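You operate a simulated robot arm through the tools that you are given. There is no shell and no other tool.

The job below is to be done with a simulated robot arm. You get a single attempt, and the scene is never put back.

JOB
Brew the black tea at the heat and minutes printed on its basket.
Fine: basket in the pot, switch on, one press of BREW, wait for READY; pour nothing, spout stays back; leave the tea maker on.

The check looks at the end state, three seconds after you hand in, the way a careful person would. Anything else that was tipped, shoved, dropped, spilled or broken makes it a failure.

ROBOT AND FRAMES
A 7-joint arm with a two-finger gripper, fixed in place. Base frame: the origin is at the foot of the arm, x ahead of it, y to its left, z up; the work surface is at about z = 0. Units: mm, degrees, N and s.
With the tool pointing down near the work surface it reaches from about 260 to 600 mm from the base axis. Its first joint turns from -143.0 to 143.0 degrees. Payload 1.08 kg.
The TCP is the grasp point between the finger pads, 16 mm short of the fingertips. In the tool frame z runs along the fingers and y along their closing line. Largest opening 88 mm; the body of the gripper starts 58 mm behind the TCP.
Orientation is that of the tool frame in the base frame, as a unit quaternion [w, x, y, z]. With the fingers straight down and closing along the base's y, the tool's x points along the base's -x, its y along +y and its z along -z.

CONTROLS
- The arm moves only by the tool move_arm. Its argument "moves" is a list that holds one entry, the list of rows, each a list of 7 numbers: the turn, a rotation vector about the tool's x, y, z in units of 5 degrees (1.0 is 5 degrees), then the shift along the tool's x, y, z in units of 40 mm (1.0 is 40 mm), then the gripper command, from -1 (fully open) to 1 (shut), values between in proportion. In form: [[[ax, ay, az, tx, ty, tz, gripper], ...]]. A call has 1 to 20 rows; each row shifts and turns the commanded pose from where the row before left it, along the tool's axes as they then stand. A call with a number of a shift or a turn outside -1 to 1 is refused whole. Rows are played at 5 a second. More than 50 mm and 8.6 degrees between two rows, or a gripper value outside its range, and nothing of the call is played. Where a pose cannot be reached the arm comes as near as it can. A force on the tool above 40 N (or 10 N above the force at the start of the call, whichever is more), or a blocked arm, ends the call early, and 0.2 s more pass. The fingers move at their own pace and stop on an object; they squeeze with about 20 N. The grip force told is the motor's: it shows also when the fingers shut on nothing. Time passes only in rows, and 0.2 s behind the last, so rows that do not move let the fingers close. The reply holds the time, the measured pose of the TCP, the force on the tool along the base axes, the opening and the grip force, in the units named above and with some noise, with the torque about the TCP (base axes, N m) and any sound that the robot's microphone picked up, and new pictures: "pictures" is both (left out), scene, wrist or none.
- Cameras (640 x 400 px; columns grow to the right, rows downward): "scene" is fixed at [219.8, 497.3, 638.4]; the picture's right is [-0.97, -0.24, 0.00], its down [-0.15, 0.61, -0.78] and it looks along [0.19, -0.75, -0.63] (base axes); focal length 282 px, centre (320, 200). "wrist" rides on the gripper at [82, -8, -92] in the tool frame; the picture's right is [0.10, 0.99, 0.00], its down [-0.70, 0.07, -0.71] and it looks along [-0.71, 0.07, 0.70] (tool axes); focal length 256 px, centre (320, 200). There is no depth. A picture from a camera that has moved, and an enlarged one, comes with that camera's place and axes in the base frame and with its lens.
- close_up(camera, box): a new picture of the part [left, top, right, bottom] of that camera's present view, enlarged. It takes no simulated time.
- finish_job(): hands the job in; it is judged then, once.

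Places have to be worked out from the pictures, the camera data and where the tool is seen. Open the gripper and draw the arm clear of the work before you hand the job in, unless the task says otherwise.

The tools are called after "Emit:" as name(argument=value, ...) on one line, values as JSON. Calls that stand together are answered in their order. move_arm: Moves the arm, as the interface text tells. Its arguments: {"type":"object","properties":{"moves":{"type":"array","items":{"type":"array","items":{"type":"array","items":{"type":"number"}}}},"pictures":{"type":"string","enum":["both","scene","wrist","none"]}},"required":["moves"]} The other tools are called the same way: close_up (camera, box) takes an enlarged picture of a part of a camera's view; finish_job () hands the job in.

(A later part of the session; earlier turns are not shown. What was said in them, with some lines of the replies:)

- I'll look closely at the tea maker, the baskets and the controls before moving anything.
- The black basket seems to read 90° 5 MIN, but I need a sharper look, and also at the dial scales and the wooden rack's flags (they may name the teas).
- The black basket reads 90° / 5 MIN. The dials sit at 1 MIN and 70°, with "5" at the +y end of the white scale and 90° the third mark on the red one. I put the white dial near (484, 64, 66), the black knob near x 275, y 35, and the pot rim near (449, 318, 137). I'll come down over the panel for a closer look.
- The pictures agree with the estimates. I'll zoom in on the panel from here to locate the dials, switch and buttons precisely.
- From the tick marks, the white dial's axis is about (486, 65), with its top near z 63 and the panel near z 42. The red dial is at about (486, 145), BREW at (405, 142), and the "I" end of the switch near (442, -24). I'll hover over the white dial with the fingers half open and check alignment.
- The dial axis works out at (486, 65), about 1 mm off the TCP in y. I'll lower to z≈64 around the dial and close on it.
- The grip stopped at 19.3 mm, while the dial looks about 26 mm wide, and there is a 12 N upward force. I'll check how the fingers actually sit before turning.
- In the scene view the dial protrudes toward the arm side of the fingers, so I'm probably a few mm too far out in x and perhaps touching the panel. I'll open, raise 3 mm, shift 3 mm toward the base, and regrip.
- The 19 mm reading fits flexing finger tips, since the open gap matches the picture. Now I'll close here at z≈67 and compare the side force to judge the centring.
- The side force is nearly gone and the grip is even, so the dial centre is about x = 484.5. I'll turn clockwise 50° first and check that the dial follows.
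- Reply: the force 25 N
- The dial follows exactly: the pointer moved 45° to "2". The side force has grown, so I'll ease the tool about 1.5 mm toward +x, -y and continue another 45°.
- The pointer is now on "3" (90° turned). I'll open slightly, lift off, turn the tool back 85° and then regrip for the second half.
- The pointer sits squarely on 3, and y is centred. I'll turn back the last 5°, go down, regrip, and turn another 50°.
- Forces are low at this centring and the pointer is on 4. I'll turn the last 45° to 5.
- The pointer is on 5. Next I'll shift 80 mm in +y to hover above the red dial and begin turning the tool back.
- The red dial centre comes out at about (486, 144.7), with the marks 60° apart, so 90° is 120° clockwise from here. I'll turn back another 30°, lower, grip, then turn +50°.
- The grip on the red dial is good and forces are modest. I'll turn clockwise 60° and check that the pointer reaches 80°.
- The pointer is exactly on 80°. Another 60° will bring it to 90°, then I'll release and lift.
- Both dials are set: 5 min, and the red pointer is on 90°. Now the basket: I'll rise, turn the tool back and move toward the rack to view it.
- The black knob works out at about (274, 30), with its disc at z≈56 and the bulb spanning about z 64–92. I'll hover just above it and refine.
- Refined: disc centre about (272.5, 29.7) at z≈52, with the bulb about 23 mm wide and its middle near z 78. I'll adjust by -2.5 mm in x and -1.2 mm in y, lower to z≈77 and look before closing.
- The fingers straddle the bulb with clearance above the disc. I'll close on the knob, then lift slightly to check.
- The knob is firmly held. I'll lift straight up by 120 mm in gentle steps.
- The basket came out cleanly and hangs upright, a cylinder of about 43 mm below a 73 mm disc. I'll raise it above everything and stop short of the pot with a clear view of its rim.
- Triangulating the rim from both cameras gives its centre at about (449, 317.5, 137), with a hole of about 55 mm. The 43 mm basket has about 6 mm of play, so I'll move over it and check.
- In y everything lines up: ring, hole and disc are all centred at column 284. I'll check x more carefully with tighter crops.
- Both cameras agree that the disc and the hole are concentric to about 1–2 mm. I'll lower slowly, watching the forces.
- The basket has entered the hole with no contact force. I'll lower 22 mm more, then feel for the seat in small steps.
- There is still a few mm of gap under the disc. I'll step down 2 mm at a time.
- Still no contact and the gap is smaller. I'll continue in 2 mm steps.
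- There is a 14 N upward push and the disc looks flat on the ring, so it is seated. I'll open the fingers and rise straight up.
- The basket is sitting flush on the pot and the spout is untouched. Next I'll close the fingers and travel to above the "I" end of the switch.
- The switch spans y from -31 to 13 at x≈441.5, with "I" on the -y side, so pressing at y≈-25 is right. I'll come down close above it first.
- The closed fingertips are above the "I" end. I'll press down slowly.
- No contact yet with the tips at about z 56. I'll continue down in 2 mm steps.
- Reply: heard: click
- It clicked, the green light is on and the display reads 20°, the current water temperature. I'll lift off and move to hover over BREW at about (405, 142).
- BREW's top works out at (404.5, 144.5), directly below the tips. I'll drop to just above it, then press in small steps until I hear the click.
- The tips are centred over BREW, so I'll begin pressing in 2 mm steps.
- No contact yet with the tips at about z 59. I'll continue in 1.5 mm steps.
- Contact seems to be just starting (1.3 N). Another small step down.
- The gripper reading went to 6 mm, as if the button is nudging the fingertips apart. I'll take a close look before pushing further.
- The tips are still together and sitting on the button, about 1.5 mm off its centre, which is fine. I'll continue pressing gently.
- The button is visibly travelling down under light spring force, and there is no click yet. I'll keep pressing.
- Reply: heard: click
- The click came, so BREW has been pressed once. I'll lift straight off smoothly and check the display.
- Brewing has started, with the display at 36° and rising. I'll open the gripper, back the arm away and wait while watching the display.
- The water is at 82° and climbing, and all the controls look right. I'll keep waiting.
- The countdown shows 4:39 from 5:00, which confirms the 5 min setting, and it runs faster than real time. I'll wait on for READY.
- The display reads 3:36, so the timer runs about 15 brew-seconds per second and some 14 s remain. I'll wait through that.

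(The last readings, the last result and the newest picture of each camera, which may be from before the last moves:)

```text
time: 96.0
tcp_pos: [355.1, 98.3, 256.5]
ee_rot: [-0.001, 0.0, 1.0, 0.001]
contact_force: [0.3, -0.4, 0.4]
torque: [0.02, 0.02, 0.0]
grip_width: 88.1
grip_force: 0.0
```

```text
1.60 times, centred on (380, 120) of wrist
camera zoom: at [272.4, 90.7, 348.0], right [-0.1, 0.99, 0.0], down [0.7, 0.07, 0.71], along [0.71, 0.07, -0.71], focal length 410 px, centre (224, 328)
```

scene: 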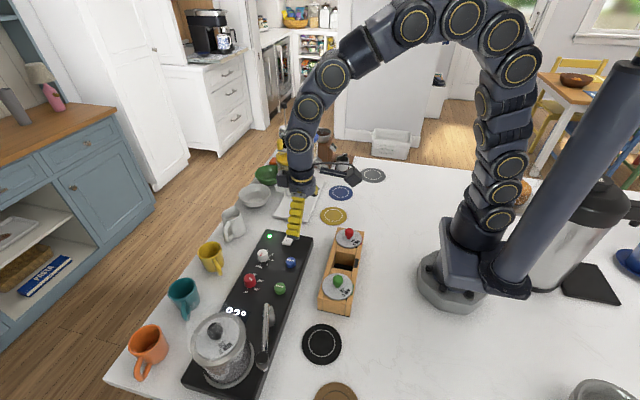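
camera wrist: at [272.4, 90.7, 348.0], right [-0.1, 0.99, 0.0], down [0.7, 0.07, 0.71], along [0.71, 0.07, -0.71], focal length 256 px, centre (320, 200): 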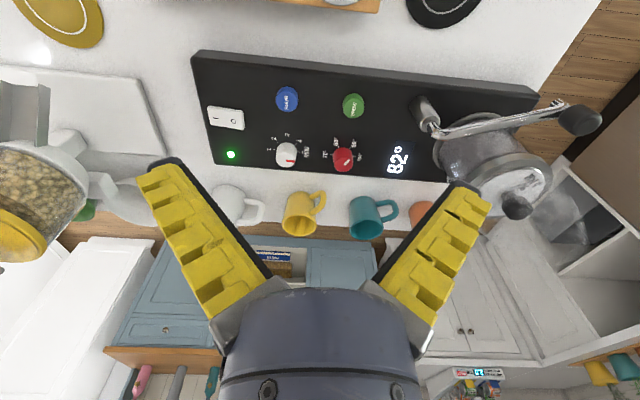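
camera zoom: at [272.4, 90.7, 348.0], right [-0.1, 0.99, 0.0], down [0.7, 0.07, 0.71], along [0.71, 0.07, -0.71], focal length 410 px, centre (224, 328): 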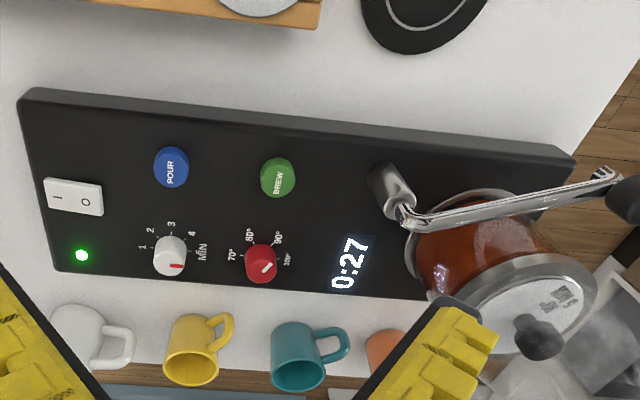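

Only 0:27 is left on the display, so I'll wait the last couple of seconds.

Emit:
move_arm(moves=[[[0, 0, 0, 0, 0, 0, -1], [0, 0, 0, 0, 0, 0, -1], [0, 0, 0, 0, 0, 0, -1], [0, 0, 0, 0, 0, 0, -1], [0, 0, 0, 0, 0, 0, -1], [0, 0, 0, 0, 0, 0, -1], [0, 0, 0, 0, 0, 0, -1], [0, 0, 0, 0, 0, 0, -1], [0, 0, 0, 0, 0, 0, -1], [0, 0, 0, 0, 0, 0, -1], [0, 0, 0, 0, 0, 0, -1], [0, 0, 0, 0, 0, 0, -1]]])

Emit:
close_up(camera="wrist", box=[180, 0, 580, 240])

Emit:
close_up(camera="scene", box=[180, 220, 320, 400])

```text
time: 98.6
tcp_pos: [354.8, 97.7, 255.8]
ee_rot: [0.0, 0.0, 1.0, 0.0]
contact_force: [0.2, 0.5, 0.8]
torque: [-0.02, 0.01, -0.02]
grip_width: 88.0
grip_force: 0.0
camera wrist: at [272.4, 90.7, 348.0], right [-0.1, 0.99, 0.0], down [0.7, 0.07, 0.71], along [0.71, 0.07, -0.71], focal length 256 px, centre (320, 200)
```

scene: 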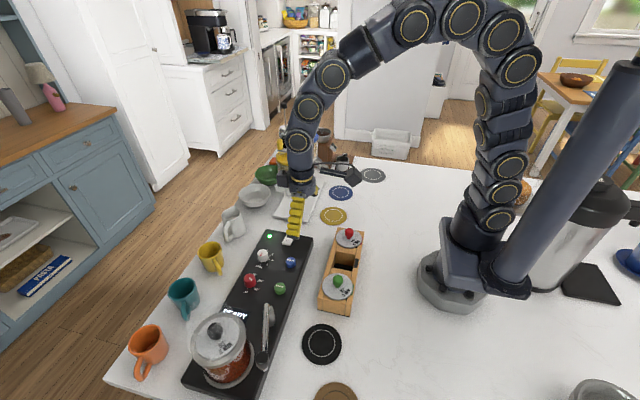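
wrist: 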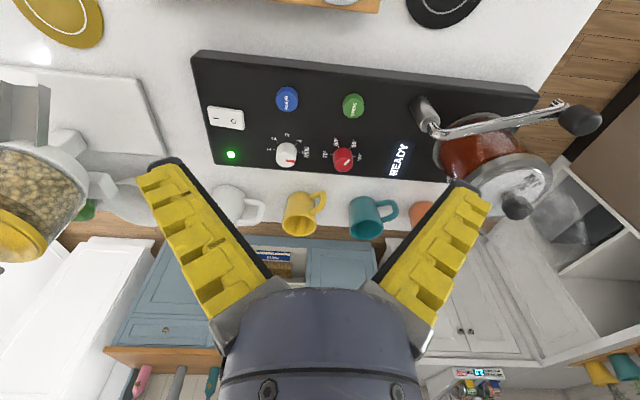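

```text
1.60 times, centred on (380, 120) of wrist
camera zoom: at [272.4, 90.7, 348.0], right [-0.1, 0.99, 0.0], down [0.7, 0.07, 0.71], along [0.71, 0.07, -0.71], focal length 410 px, centre (224, 328)
```

zoom: 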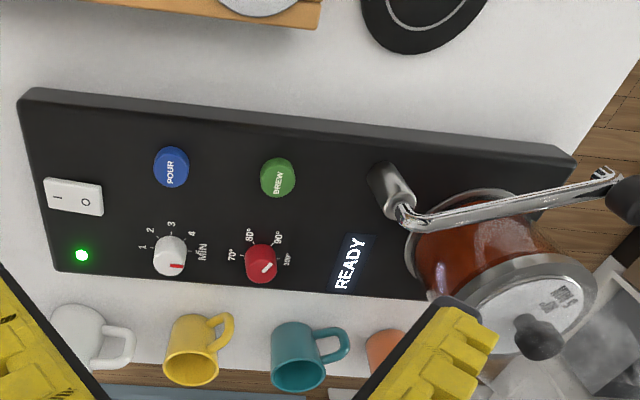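

```text
2.22 times, centred on (250, 310) of scene
camera zoom: at [219.8, 497.3, 638.4], right [-0.97, -0.24, 0.0], down [-0.15, 0.61, -0.78], along [0.19, -0.75, -0.63], focal length 627 px, centre (476, -44)
```

zoom: 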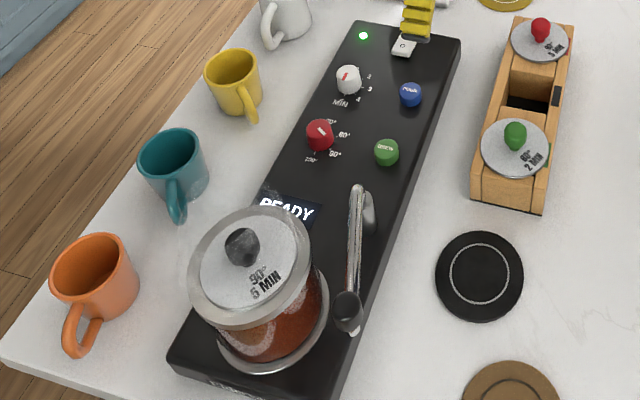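

READY is showing, the tea is brewed, the maker is still on and the spout is back. I'll raise the open gripper a little further clear and then hand in.

Emit:
move_arm(moves=[[[0, 0, 0, 0, 0, -0.7, -1], [0, 0, 0, 0, 0, -0.7, -1], [0, 0, 0, 0, 0, -0.7, -1], [0, 0, 0, 0, 0, 0, -1]]], pictures="scene")

```text
time: 99.6
tcp_pos: [353.6, 99.7, 340.7]
ee_rot: [0.0, 0.0, 1.0, 0.0]
contact_force: [0.3, -0.6, -0.5]
torque: [0.02, -0.07, 0.0]
grip_width: 88.0
grip_force: 0.1
```

scene: 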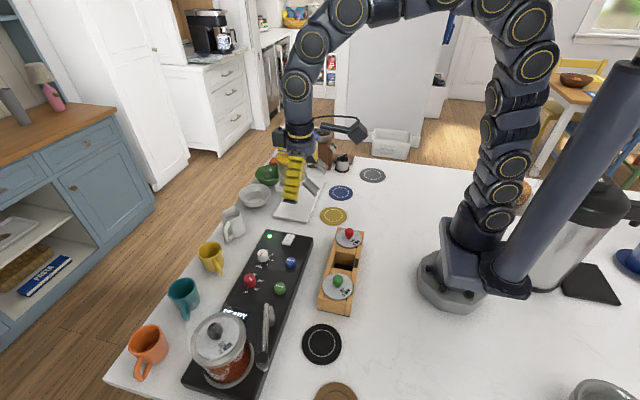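

The arm is clear with the gripper open, nothing else has been disturbed, and the display still reads READY. Handing in.

Emit:
finish_job()

```text
The job is handed in.
```

The black tea is brewed at the settings printed on its basket, 90° and 5 minutes, and I've handed the job in.

- **Dials:** the heat dial is on 90° and the time dial on 5. The countdown ran from about 5:00, which confirmed the time setting.
- **Basket:** the black basket sits flush in the pot.
- **Brewing:** I switched the maker on and pressed BREW once. I waited until the display read READY.
- **How it was left:** nothing was poured, the spout is still back, and the maker is on. The gripper is open and the arm is clear. In the last picture nothing else on the counter looks moved or spilled.
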